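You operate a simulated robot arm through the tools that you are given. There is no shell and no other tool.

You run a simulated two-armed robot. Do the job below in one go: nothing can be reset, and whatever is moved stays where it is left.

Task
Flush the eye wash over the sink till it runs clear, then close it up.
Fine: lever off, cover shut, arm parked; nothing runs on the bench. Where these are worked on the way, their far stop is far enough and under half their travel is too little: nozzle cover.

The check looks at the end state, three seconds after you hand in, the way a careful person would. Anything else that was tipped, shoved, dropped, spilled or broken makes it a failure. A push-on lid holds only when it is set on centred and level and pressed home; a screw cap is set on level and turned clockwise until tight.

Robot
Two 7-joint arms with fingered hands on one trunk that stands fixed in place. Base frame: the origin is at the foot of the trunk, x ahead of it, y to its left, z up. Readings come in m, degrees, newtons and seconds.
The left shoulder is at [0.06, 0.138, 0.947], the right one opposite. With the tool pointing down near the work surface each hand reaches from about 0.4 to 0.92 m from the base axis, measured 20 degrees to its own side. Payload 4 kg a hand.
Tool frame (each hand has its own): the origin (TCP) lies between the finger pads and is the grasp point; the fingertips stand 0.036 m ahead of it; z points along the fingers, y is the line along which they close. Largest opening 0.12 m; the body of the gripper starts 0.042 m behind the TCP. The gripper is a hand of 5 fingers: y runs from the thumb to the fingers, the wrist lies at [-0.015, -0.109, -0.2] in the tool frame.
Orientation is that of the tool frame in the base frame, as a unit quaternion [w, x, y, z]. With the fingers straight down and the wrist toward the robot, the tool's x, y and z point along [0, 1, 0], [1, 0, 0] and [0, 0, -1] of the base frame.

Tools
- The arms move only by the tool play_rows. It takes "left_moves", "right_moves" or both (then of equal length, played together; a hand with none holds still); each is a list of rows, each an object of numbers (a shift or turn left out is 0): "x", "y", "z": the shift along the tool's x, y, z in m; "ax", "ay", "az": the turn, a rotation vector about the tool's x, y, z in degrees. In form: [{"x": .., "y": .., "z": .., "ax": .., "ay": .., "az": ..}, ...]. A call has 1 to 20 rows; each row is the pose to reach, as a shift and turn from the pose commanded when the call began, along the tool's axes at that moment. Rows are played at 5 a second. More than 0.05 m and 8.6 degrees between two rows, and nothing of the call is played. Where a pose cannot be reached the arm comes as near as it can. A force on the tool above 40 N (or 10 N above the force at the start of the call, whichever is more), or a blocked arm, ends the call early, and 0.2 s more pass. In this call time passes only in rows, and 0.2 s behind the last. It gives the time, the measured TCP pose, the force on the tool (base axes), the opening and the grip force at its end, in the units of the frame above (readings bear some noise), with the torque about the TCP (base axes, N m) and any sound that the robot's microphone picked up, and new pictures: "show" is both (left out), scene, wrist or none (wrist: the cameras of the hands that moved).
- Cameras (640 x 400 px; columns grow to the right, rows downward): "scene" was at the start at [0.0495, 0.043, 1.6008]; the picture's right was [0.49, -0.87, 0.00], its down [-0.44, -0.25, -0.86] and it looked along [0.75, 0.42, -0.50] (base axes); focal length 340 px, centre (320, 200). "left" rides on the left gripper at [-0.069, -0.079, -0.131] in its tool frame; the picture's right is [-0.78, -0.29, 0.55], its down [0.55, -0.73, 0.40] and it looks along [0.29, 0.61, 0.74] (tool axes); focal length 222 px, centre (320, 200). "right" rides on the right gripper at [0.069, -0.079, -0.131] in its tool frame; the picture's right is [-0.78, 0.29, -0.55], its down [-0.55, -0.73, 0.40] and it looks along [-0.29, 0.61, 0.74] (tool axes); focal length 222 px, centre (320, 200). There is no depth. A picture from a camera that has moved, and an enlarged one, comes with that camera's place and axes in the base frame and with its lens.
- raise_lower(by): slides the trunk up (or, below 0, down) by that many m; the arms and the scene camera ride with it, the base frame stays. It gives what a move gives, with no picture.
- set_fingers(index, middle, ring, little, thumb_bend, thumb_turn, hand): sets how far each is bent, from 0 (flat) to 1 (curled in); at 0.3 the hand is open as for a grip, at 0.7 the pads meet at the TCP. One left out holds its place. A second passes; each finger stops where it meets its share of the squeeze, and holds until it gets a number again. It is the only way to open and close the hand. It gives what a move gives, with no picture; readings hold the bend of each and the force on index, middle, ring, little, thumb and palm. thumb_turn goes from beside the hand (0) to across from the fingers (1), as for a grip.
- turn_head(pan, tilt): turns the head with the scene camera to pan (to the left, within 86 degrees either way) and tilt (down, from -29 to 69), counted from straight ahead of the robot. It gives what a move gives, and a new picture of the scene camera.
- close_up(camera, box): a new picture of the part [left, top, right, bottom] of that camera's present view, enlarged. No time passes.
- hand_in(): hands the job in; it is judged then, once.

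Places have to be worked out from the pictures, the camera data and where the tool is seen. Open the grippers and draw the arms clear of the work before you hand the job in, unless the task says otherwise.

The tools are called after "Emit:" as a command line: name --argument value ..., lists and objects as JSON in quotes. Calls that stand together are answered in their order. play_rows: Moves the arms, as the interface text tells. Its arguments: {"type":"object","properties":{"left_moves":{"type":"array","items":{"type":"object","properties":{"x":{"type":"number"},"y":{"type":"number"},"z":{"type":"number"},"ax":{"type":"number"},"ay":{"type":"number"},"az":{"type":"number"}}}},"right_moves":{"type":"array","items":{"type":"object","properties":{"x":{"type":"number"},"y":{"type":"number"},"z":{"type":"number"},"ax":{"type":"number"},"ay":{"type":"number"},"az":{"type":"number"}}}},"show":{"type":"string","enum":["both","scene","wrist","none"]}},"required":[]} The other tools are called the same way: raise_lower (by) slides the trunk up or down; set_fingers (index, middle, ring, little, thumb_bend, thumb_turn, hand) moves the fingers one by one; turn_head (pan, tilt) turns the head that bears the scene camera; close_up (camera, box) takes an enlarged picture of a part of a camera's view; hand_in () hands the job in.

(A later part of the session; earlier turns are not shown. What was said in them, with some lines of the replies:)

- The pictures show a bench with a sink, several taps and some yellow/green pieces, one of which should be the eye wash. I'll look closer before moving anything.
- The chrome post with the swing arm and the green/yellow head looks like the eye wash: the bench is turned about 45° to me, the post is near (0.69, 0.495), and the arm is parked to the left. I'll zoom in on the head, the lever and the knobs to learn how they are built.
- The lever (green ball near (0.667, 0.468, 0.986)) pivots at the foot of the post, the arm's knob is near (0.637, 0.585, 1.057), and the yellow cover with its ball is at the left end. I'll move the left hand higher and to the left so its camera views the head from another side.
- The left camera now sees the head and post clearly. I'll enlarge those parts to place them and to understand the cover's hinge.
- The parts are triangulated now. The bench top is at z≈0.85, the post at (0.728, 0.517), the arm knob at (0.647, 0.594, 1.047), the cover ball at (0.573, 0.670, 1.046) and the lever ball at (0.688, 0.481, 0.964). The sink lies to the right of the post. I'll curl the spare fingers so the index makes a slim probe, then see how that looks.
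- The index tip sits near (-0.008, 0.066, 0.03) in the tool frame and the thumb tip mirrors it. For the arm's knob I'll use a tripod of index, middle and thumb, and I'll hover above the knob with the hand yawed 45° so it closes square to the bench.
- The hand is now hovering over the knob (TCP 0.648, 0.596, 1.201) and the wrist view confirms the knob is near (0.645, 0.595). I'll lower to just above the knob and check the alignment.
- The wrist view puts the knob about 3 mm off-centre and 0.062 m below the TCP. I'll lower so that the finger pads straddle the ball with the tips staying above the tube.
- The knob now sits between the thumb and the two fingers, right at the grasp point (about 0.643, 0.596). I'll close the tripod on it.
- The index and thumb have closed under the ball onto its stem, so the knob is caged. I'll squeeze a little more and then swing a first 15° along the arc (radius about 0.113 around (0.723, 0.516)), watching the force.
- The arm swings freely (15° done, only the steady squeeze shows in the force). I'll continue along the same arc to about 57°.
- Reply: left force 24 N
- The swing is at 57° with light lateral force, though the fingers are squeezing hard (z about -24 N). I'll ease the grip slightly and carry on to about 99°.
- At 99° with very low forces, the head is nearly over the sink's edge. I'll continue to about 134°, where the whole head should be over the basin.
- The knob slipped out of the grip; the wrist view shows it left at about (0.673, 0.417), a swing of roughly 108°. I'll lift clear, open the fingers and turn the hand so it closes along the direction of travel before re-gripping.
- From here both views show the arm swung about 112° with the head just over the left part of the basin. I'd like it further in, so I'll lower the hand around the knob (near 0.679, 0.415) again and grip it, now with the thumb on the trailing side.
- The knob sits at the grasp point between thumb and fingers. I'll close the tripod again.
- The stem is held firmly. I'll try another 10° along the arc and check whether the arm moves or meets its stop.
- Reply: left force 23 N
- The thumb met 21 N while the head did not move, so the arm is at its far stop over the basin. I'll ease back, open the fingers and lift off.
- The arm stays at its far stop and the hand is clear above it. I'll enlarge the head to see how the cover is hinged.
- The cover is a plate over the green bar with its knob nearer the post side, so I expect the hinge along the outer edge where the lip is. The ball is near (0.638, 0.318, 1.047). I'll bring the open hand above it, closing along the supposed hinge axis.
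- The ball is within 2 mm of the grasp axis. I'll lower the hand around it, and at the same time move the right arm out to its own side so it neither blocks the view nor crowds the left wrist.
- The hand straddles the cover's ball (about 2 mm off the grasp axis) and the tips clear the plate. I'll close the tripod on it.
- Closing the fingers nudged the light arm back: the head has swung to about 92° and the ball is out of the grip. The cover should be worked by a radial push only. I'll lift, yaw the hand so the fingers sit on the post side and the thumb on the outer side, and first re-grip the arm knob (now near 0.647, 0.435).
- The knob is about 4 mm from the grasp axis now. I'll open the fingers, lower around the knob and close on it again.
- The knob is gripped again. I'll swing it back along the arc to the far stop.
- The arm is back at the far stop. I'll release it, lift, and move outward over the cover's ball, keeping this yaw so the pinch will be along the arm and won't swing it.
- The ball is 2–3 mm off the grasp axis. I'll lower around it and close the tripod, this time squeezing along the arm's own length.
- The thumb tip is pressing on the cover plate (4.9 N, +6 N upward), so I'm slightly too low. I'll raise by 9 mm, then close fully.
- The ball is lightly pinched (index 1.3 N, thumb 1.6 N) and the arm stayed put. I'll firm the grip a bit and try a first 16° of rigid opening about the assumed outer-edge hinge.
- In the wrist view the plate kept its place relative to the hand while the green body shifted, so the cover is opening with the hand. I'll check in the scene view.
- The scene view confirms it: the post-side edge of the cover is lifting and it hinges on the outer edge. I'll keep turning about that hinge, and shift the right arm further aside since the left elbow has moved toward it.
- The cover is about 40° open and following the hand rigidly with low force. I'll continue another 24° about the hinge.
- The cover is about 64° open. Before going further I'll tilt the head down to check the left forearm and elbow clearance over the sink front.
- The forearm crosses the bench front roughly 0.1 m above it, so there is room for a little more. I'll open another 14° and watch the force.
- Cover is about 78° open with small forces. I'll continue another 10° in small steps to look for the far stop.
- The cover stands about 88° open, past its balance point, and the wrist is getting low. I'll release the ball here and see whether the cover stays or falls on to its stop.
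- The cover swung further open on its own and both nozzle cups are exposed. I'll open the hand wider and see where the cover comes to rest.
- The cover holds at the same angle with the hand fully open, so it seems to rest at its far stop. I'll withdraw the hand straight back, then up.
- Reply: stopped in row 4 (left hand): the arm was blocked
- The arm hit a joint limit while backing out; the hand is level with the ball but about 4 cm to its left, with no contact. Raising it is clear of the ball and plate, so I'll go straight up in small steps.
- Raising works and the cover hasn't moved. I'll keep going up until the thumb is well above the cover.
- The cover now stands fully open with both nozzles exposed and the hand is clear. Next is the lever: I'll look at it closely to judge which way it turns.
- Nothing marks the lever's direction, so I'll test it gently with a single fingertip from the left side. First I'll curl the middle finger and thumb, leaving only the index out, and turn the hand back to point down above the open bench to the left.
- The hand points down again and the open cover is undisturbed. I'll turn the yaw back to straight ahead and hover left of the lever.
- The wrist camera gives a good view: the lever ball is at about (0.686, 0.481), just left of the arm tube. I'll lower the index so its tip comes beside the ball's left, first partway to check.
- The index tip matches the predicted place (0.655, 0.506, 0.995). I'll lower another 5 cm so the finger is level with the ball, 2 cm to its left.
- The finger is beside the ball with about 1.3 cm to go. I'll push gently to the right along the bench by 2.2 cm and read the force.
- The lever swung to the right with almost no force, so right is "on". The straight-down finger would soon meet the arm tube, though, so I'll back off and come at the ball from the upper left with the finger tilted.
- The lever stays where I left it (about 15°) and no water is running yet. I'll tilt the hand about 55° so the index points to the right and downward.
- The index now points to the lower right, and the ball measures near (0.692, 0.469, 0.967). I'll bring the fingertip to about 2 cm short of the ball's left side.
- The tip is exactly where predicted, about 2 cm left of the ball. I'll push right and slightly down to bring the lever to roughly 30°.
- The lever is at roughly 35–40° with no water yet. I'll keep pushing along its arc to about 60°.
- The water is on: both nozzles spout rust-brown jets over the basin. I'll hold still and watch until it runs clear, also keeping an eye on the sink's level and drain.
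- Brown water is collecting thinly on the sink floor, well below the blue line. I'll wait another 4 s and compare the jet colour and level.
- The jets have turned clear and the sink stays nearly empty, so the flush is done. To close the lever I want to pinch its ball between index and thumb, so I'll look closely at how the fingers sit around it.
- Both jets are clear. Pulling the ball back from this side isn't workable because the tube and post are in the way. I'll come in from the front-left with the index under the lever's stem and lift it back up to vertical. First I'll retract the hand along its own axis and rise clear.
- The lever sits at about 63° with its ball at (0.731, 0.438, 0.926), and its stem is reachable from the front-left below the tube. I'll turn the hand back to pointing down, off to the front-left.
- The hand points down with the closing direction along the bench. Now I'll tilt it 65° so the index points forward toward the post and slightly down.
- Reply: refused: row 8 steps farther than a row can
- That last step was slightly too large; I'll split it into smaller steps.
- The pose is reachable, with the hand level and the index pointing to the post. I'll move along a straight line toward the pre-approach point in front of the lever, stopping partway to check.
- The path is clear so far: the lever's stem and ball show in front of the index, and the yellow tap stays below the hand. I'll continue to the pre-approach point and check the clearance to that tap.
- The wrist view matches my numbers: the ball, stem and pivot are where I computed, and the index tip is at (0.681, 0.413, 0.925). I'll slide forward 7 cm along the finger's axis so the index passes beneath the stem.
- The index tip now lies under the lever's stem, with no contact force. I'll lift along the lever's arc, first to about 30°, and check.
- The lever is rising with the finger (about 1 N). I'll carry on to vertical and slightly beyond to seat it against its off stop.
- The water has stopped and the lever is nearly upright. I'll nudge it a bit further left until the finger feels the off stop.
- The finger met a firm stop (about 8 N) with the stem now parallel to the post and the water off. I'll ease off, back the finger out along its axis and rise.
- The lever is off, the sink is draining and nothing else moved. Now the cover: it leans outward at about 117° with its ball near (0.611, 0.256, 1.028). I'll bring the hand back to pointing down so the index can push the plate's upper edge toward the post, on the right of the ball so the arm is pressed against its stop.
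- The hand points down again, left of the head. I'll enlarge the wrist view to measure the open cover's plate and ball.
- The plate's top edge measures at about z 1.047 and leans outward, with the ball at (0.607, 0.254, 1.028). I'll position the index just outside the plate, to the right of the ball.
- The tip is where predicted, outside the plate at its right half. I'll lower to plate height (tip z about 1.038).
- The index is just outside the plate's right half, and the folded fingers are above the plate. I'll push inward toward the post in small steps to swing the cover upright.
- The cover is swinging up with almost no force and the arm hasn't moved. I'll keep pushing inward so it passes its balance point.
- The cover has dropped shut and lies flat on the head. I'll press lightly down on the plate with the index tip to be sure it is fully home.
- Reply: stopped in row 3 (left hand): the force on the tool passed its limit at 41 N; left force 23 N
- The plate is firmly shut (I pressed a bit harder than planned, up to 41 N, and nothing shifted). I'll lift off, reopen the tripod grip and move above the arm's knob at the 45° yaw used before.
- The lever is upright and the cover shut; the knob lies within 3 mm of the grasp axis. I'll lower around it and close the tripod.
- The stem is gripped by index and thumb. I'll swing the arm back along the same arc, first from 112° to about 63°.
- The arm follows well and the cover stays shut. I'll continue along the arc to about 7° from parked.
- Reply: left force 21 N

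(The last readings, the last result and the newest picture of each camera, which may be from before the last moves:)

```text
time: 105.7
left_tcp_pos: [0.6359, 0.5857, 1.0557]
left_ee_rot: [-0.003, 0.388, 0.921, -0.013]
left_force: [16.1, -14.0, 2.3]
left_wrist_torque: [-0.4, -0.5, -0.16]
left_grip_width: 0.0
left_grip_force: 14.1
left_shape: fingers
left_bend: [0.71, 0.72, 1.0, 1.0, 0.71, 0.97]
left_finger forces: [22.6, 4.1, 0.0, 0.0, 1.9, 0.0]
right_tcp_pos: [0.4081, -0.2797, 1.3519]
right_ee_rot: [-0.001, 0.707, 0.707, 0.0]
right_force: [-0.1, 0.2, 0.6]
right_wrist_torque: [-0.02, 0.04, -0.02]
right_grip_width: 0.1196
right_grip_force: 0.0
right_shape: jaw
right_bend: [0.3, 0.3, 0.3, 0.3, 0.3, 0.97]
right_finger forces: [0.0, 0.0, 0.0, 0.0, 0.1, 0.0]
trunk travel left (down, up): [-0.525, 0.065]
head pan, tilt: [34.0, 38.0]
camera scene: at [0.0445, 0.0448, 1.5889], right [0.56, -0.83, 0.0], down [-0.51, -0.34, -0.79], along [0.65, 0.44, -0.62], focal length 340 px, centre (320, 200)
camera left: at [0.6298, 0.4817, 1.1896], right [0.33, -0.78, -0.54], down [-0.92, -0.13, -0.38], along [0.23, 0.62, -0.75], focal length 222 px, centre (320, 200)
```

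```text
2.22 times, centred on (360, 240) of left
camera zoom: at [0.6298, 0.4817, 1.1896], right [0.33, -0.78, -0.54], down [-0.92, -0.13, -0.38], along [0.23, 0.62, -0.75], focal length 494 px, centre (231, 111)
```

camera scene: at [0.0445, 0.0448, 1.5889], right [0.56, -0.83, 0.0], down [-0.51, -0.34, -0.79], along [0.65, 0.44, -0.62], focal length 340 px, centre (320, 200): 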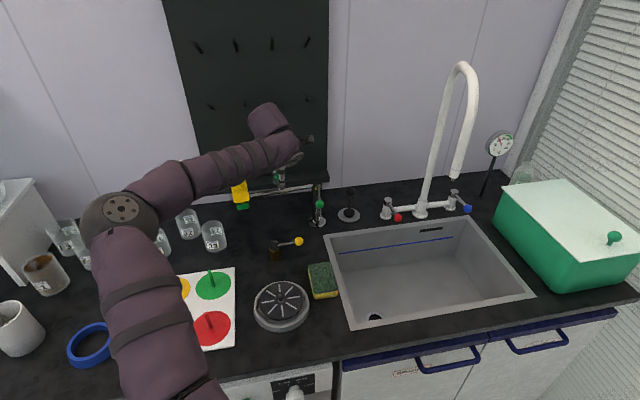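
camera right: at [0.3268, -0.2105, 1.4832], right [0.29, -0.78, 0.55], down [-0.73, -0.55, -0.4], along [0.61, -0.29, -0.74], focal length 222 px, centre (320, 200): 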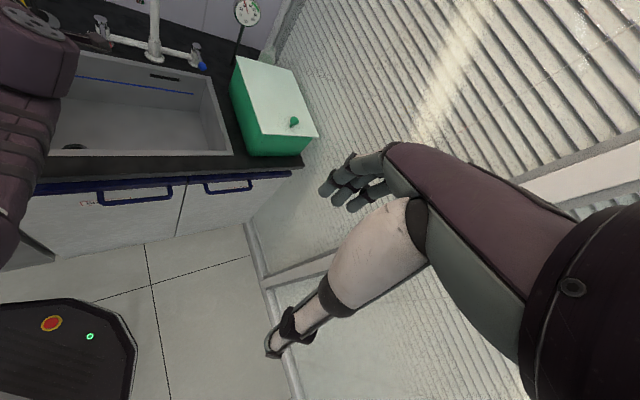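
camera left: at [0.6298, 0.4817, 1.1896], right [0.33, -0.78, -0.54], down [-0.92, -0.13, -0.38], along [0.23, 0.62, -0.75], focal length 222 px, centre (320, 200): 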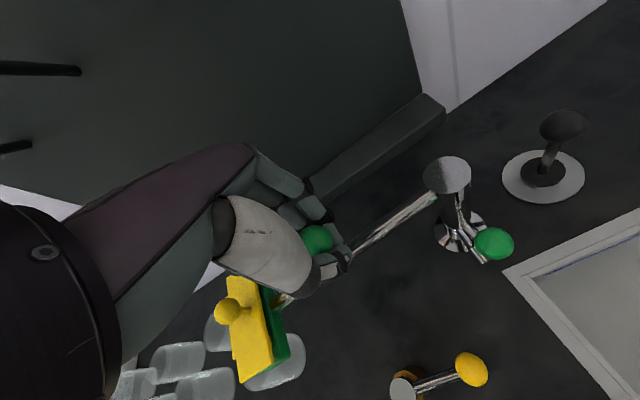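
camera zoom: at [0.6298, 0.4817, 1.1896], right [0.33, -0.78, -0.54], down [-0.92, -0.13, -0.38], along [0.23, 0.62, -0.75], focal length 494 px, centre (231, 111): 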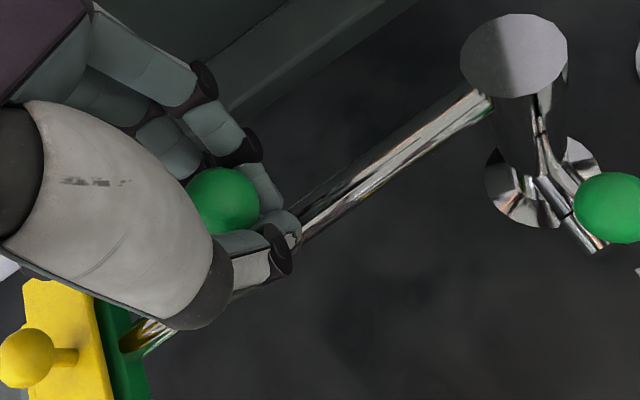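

The arm is about 6° from parked, but my arc drifted outward (21 N radial pull). I'll correct inward by 6 mm and finish the last few degrees until it meets the parking stop.

Emit:
play_rows --left_moves '[{"x": -0.003, "y": 0.0}, {"x": -0.006, "y": 0.003}, {"x": -0.0057, "y": 0.007}, {"x": -0.0055, "y": 0.011}, {"x": -0.0053, "y": 0.015}]' --show "wrist"

Emit:
close_up --camera "left" --box '[240, 150, 480, 330]'

```text
time: 106.9
left_tcp_pos: [0.6466, 0.5954, 1.0549]
left_ee_rot: [-0.006, 0.385, 0.923, -0.012]
left_force: [1.6, -9.7, 1.3]
left_wrist_torque: [-0.18, -0.1, -0.02]
left_grip_width: 0.0001
left_grip_force: 7.8
left_shape: fingers
left_bend: [0.72, 0.72, 1.0, 1.0, 0.7, 0.97]
left_finger forces: [7.7, 2.4, 0.0, 0.0, 5.3, 0.0]
right_tcp_pos: [0.4052, -0.2785, 1.3515]
right_ee_rot: [-0.001, 0.707, 0.707, 0.0]
right_force: [-1.9, 0.6, 0.4]
right_wrist_torque: [-0.03, 0.01, 0.0]
right_grip_width: 0.1195
right_grip_force: 0.1
right_shape: jaw
right_bend: [0.3, 0.3, 0.3, 0.3, 0.3, 0.97]
right_finger forces: [0.0, 0.0, 0.1, 0.0, 0.1, 0.1]
trunk travel left (down, up): [-0.525, 0.065]
head pan, tilt: [34.0, 38.0]
camera left: at [0.6412, 0.4919, 1.1882], right [0.33, -0.77, -0.54], down [-0.92, -0.13, -0.38], along [0.22, 0.62, -0.75], focal length 222 px, centre (320, 200)
```

left: 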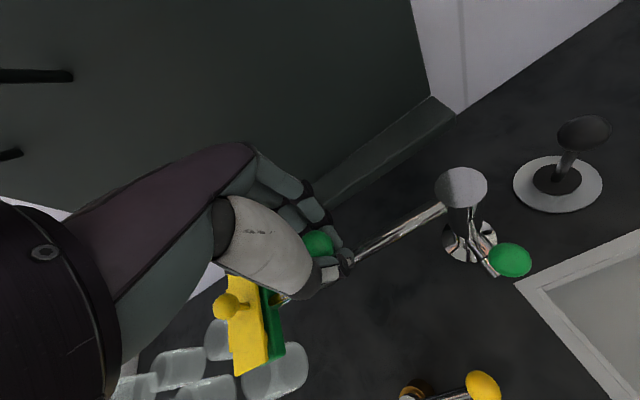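

```text
2.22 times, centred on (360, 240) of left
camera zoom: at [0.6412, 0.4919, 1.1882], right [0.33, -0.77, -0.54], down [-0.92, -0.13, -0.38], along [0.22, 0.62, -0.75], focal length 494 px, centre (231, 111)
```

zoom: 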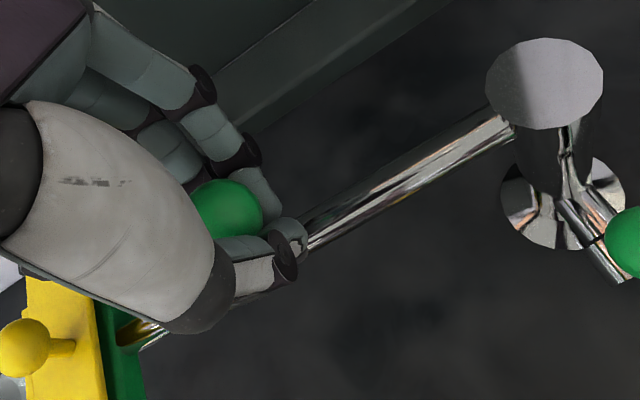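

The TCP is back at the parked knob position (0.6466, 0.5954), with about 6 N resisting. I'll push 5 mm more to confirm this is the stop.

Emit:
play_rows --left_moves '[{"x": -0.002, "y": 0.003}, {"x": -0.003, "y": 0.006}]' --show "wrist"

Emit:
close_up --camera "left" --box '[240, 150, 480, 330]'

```text
time: 107.5
left_tcp_pos: [0.6514, 0.5984, 1.0558]
left_ee_rot: [-0.006, 0.384, 0.923, -0.013]
left_force: [-8.5, -8.0, 0.3]
left_wrist_torque: [-0.07, 0.08, -0.06]
left_grip_width: 0.0036
left_grip_force: 4.8
left_shape: fingers
left_bend: [0.72, 0.72, 1.0, 1.0, 0.68, 0.97]
left_finger forces: [0.1, 0.0, 0.0, 0.0, 9.8, 0.0]
right_tcp_pos: [0.4055, -0.2787, 1.3535]
right_ee_rot: [0.001, 0.707, 0.708, 0.001]
right_force: [0.0, -0.9, 1.0]
right_wrist_torque: [-0.02, 0.02, 0.01]
right_grip_width: 0.1198
right_grip_force: 0.0
right_shape: jaw
right_bend: [0.3, 0.3, 0.3, 0.3, 0.3, 0.97]
right_finger forces: [0.0, 0.1, 0.0, 0.0, 0.0, 0.0]
trunk travel left (down, up): [-0.525, 0.065]
head pan, tilt: [34.0, 38.0]
camera left: at [0.6459, 0.4951, 1.1888], right [0.34, -0.77, -0.54], down [-0.92, -0.13, -0.38], along [0.22, 0.62, -0.75], focal length 222 px, centre (320, 200)
```

left: 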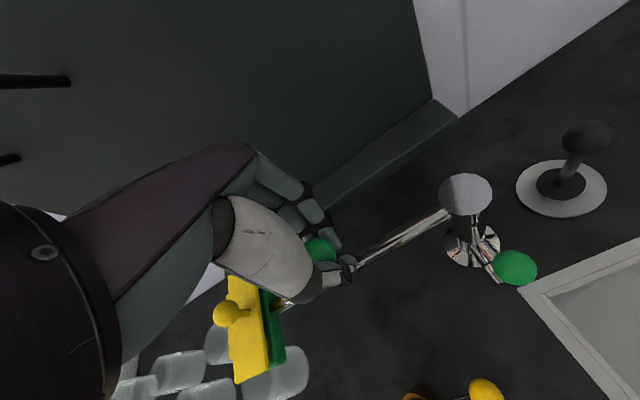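

```text
2.22 times, centred on (360, 240) of left
camera zoom: at [0.6459, 0.4951, 1.1888], right [0.34, -0.77, -0.54], down [-0.92, -0.13, -0.38], along [0.22, 0.62, -0.75], focal length 494 px, centre (231, 111)
```

zoom: 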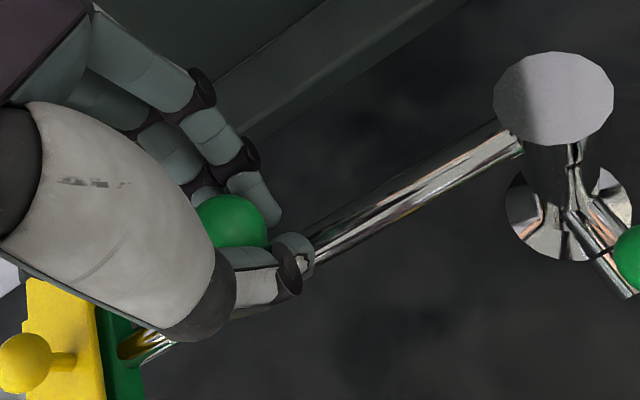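

The thumb now presses about 10 N against a firm stop, so the arm is parked. I'll relax the push, open the fingers and lift straight up.

Emit:
play_rows --left_moves '[{"x": 0.001, "y": -0.003}, {"x": 0.001, "y": -0.005}]' --show "none"

Emit:
set_fingers --hand "left" --index 0.3 --middle 0.3 --thumb_bend 0.3

Emit:
play_rows --left_moves '[{"z": -0.035}, {"z": -0.07}, {"z": -0.105}, {"z": -0.14}]' --show "both"

```text
time: 108.1
left_tcp_pos: [0.6478, 0.5957, 1.0565]
left_ee_rot: [-0.005, 0.386, 0.923, -0.012]
left_force: [-3.2, -1.7, -2.1]
left_wrist_torque: [0.08, -0.03, -0.07]
left_grip_width: 0.0009
left_grip_force: 4.8
left_shape: fingers
left_bend: [0.72, 0.72, 1.0, 1.0, 0.69, 0.97]
left_finger forces: [1.1, 1.8, 0.0, 0.1, 5.6, 0.1]
right_tcp_pos: [0.4058, -0.279, 1.3533]
right_ee_rot: [0.0, 0.706, 0.708, 0.0]
right_force: [-0.1, -0.4, 0.1]
right_wrist_torque: [-0.01, 0.02, 0.0]
right_grip_width: 0.1194
right_grip_force: 0.0
right_shape: jaw
right_bend: [0.3, 0.3, 0.3, 0.3, 0.3, 0.97]
right_finger forces: [0.1, 0.0, 0.0, 0.1, 0.0, 0.0]
trunk travel left (down, up): [-0.525, 0.065]
head pan, tilt: [34.0, 38.0]
```

```text
time: 109.1
left_tcp_pos: [0.649, 0.5947, 1.0558]
left_ee_rot: [-0.005, 0.385, 0.923, -0.013]
left_force: [0.4, -0.5, 0.0]
left_wrist_torque: [0.02, 0.01, -0.03]
left_grip_width: 0.1189
left_grip_force: 0.1
left_shape: fingers
left_bend: [0.3, 0.3, 1.0, 1.0, 0.3, 0.97]
left_finger forces: [0.0, 0.1, 0.0, 0.0, 0.0, 0.0]
right_tcp_pos: [0.4054, -0.2777, 1.3524]
right_ee_rot: [0.0, 0.706, 0.708, -0.001]
right_force: [-0.2, -0.5, -0.1]
right_wrist_torque: [0.02, 0.02, -0.04]
right_grip_width: 0.1197
right_grip_force: 0.1
right_shape: jaw
right_bend: [0.3, 0.3, 0.3, 0.3, 0.3, 0.97]
right_finger forces: [0.0, 0.0, 0.0, 0.1, 0.0, 0.1]
trunk travel left (down, up): [-0.525, 0.065]
head pan, tilt: [34.0, 38.0]
```

```text
time: 110.1
left_tcp_pos: [0.6506, 0.5974, 1.1971]
left_ee_rot: [-0.006, 0.386, 0.923, -0.014]
left_force: [-0.7, -0.2, 1.0]
left_wrist_torque: [-0.02, 0.02, 0.0]
left_grip_width: 0.1189
left_grip_force: 0.0
left_shape: fingers
left_bend: [0.3, 0.3, 1.0, 1.0, 0.3, 0.97]
left_finger forces: [0.0, 0.0, 0.0, 0.0, 0.0, 0.1]
right_tcp_pos: [0.4061, -0.2793, 1.353]
right_ee_rot: [0.0, 0.706, 0.708, 0.0]
right_force: [-0.4, -0.1, -0.5]
right_wrist_torque: [0.0, -0.02, -0.02]
right_grip_width: 0.1199
right_grip_force: 0.0
right_shape: jaw
right_bend: [0.3, 0.3, 0.3, 0.3, 0.3, 0.97]
right_finger forces: [0.0, 0.0, 0.1, 0.0, 0.0, 0.1]
trunk travel left (down, up): [-0.525, 0.065]
head pan, tilt: [34.0, 38.0]
camera scene: at [0.0424, 0.0463, 1.5888], right [0.56, -0.83, 0.0], down [-0.51, -0.34, -0.79], along [0.65, 0.44, -0.62], focal length 340 px, centre (320, 200)
camera left: at [0.6453, 0.4939, 1.3291], right [0.33, -0.77, -0.54], down [-0.92, -0.13, -0.38], along [0.22, 0.62, -0.75], focal length 222 px, centre (320, 200)
```

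scene: 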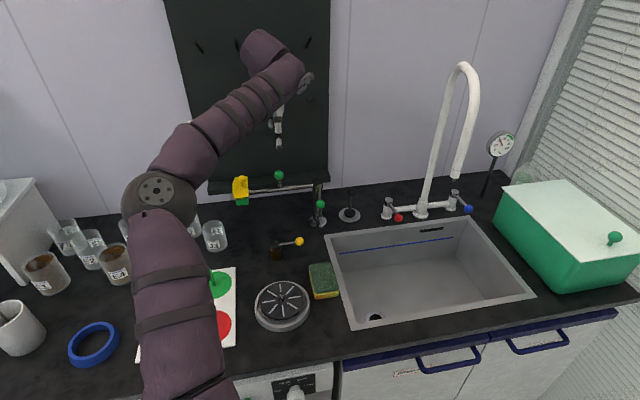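
left: 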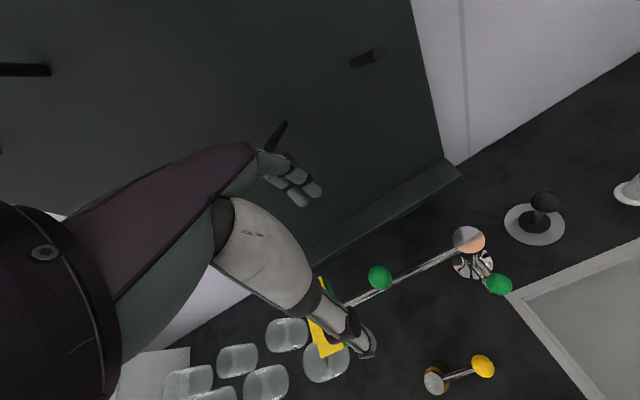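

The arm is back at its parked place and the hand is clear above. I'll retreat the left arm to its starting area with the fingers open, then inspect everything.

Emit:
play_rows --left_moves '[{"x": 0.0, "y": -0.02, "z": -0.03}, {"x": 0.0065, "y": -0.055, "z": -0.045, "az": 5}, {"x": 0.013, "y": -0.09, "z": -0.06, "az": 10}, {"x": 0.0195, "y": -0.125, "z": -0.075, "az": 15}, {"x": 0.026, "y": -0.16, "z": -0.09, "az": 20}, {"x": 0.0325, "y": -0.195, "z": -0.105, "az": 27}, {"x": 0.039, "y": -0.23, "z": -0.12, "az": 34}, {"x": 0.0455, "y": -0.265, "z": -0.135, "az": 40}, {"x": 0.0587, "y": -0.2949, "z": -0.143, "az": 45}]' --show "none"

Emit:
set_fingers --hand "left" --index 0.3 --middle 0.3 --ring 0.3 --little 0.3 --thumb_bend 0.3

Emit:
turn_head --pan 29.5 --tilt 30.2

Emit:
close_up --camera "scene" --box '[190, 200, 350, 300]'

Emit:
close_up --camera "scene" --box '[190, 230, 254, 270]'

Emit:
close_up --camera "scene" --box '[270, 240, 334, 280]'

```text
time: 112.1
left_tcp_pos: [0.4042, 0.4318, 1.3459]
left_ee_rot: [0.0, 0.71, 0.704, -0.013]
left_force: [-0.3, -0.1, 0.4]
left_wrist_torque: [0.01, 0.0, 0.02]
left_grip_width: 0.1189
left_grip_force: 0.1
left_shape: fingers
left_bend: [0.3, 0.3, 1.0, 1.0, 0.3, 0.97]
left_finger forces: [0.0, 0.0, 0.0, 0.1, 0.1, 0.1]
right_tcp_pos: [0.4048, -0.279, 1.353]
right_ee_rot: [0.001, 0.706, 0.709, 0.0]
right_force: [0.4, 0.2, 0.1]
right_wrist_torque: [-0.02, 0.0, 0.02]
right_grip_width: 0.1196
right_grip_force: 0.2
right_shape: jaw
right_bend: [0.3, 0.3, 0.3, 0.3, 0.3, 0.97]
right_finger forces: [0.0, 0.1, 0.1, 0.1, 0.0, 0.1]
trunk travel left (down, up): [-0.525, 0.065]
head pan, tilt: [34.0, 38.0]
```

```text
time: 113.1
left_tcp_pos: [0.4044, 0.4317, 1.3464]
left_ee_rot: [0.0, 0.709, 0.705, -0.013]
left_force: [0.6, -0.6, -0.6]
left_wrist_torque: [0.02, -0.01, 0.01]
left_grip_width: 0.119
left_grip_force: 0.1
left_shape: fingers
left_bend: [0.3, 0.3, 0.3, 0.3, 0.3, 0.97]
left_finger forces: [0.0, 0.0, 0.0, 0.0, 0.0, 0.0]
right_tcp_pos: [0.4048, -0.279, 1.3526]
right_ee_rot: [0.0, 0.707, 0.708, 0.0]
right_force: [0.6, -0.4, -0.3]
right_wrist_torque: [0.02, 0.0, 0.02]
right_grip_width: 0.1197
right_grip_force: 0.1
right_shape: jaw
right_bend: [0.3, 0.3, 0.3, 0.3, 0.3, 0.97]
right_finger forces: [0.0, 0.0, 0.0, 0.0, 0.0, 0.0]
trunk travel left (down, up): [-0.525, 0.065]
head pan, tilt: [34.0, 38.0]
```

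```text
time: 113.8
left_tcp_pos: [0.4043, 0.4329, 1.3468]
left_ee_rot: [0.001, 0.71, 0.704, -0.013]
left_force: [-0.7, -0.7, 0.6]
left_wrist_torque: [0.01, 0.0, 0.02]
left_grip_width: 0.1189
left_grip_force: 0.1
left_shape: fingers
left_bend: [0.3, 0.3, 0.3, 0.3, 0.3, 0.97]
left_finger forces: [0.0, 0.0, 0.1, 0.1, 0.1, 0.1]
right_tcp_pos: [0.4046, -0.2776, 1.3526]
right_ee_rot: [0.0, 0.706, 0.708, 0.0]
right_force: [0.7, 0.3, -0.2]
right_wrist_torque: [0.0, 0.02, -0.02]
right_grip_width: 0.1195
right_grip_force: 0.1
right_shape: jaw
right_bend: [0.3, 0.3, 0.3, 0.3, 0.3, 0.97]
right_finger forces: [0.0, 0.0, 0.0, 0.0, 0.1, 0.0]
trunk travel left (down, up): [-0.525, 0.065]
head pan, tilt: [29.5, 30.2]
camera scene: at [0.0495, 0.0431, 1.6008], right [0.49, -0.87, 0.0], down [-0.44, -0.25, -0.86], along [0.75, 0.43, -0.5], focal length 340 px, centre (320, 200)
```

scene: 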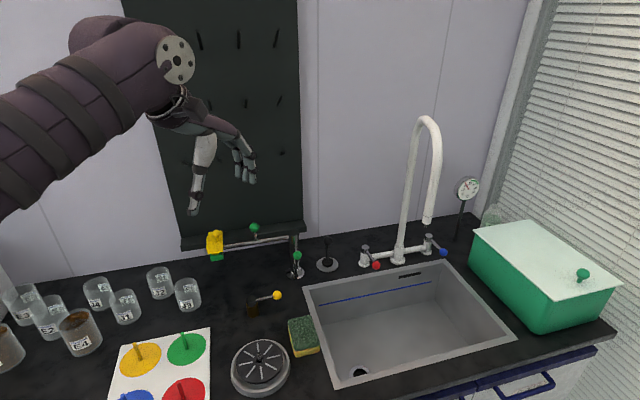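

```text
4.00 times, centred on (270, 250) of scene
camera zoom: at [0.0495, 0.0431, 1.6008], right [0.49, -0.87, 0.0], down [-0.44, -0.25, -0.86], along [0.75, 0.43, -0.5], focal length 1359 px, centre (520, 0)
```

zoom: 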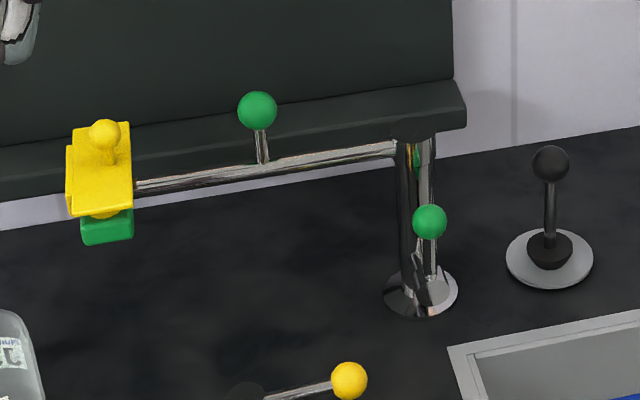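

```text
10.00 times, centred on (222, 250) of scene
camera zoom: at [0.0495, 0.0431, 1.6008], right [0.49, -0.87, 0.0], down [-0.44, -0.25, -0.86], along [0.75, 0.43, -0.5], focal length 3398 px, centre (1300, -300)
```

zoom: 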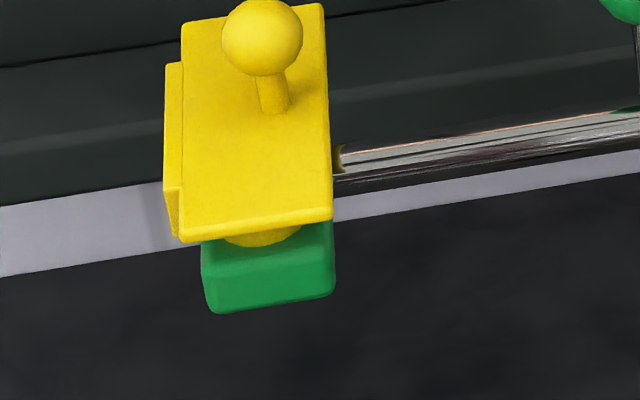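

```text
10.00 times, centred on (302, 260) of scene
camera zoom: at [0.0495, 0.0431, 1.6008], right [0.49, -0.87, 0.0], down [-0.44, -0.25, -0.86], along [0.75, 0.43, -0.5], focal length 3398 px, centre (500, -400)
```

zoom: 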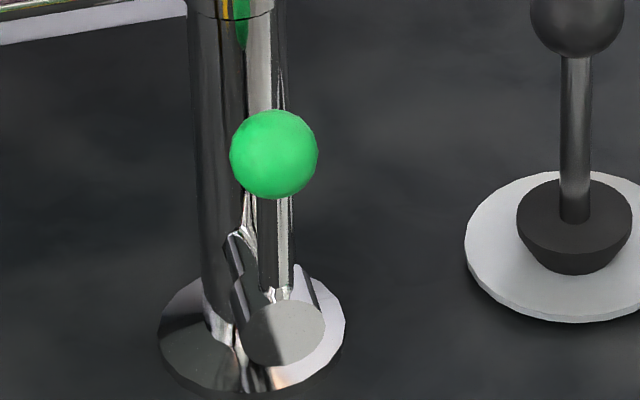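

Everything matches the opening pictures: the lever is upright (off), the cover is shut flat, and the arm is parked. The bench is dry, the sink empty, and the yellow tap and other items are untouched. Both hands are open and clear, so I'm handing in.

Emit:
hand_in

```text
The job is handed in.
```

The eye wash has been flushed over the sink until it ran clear. It is closed up again, and I've handed the job in; the check's result hasn't come back.

- **Flush:** I swung the arm to its far stop over the basin, opened the nozzle cover to about 117°, and turned the lever on. The jets came out rust-brown and were clear when I next looked, about 4 seconds later. They ran for about 20 seconds in all, and the sink drained.
- **Lever:** It is upright and pressed against its off stop, and no water is running.
- **Cover:** It is shut and pressed home. That press went harder than planned, up to 41 N, but I saw no damage or shift.
- **Arm:** It is back against its parking stop and matches the opening pictures.
- **Bench:** There is no water on it, and the yellow tap and the other items look unmoved.

Two grips slipped on the way. The arm knob slipped once at the far stop. My first try at the cover knocked the arm back about 20°, with the cover still shut and the water off. I redid both before turning the water on.

Both hands are open and clear of the work.
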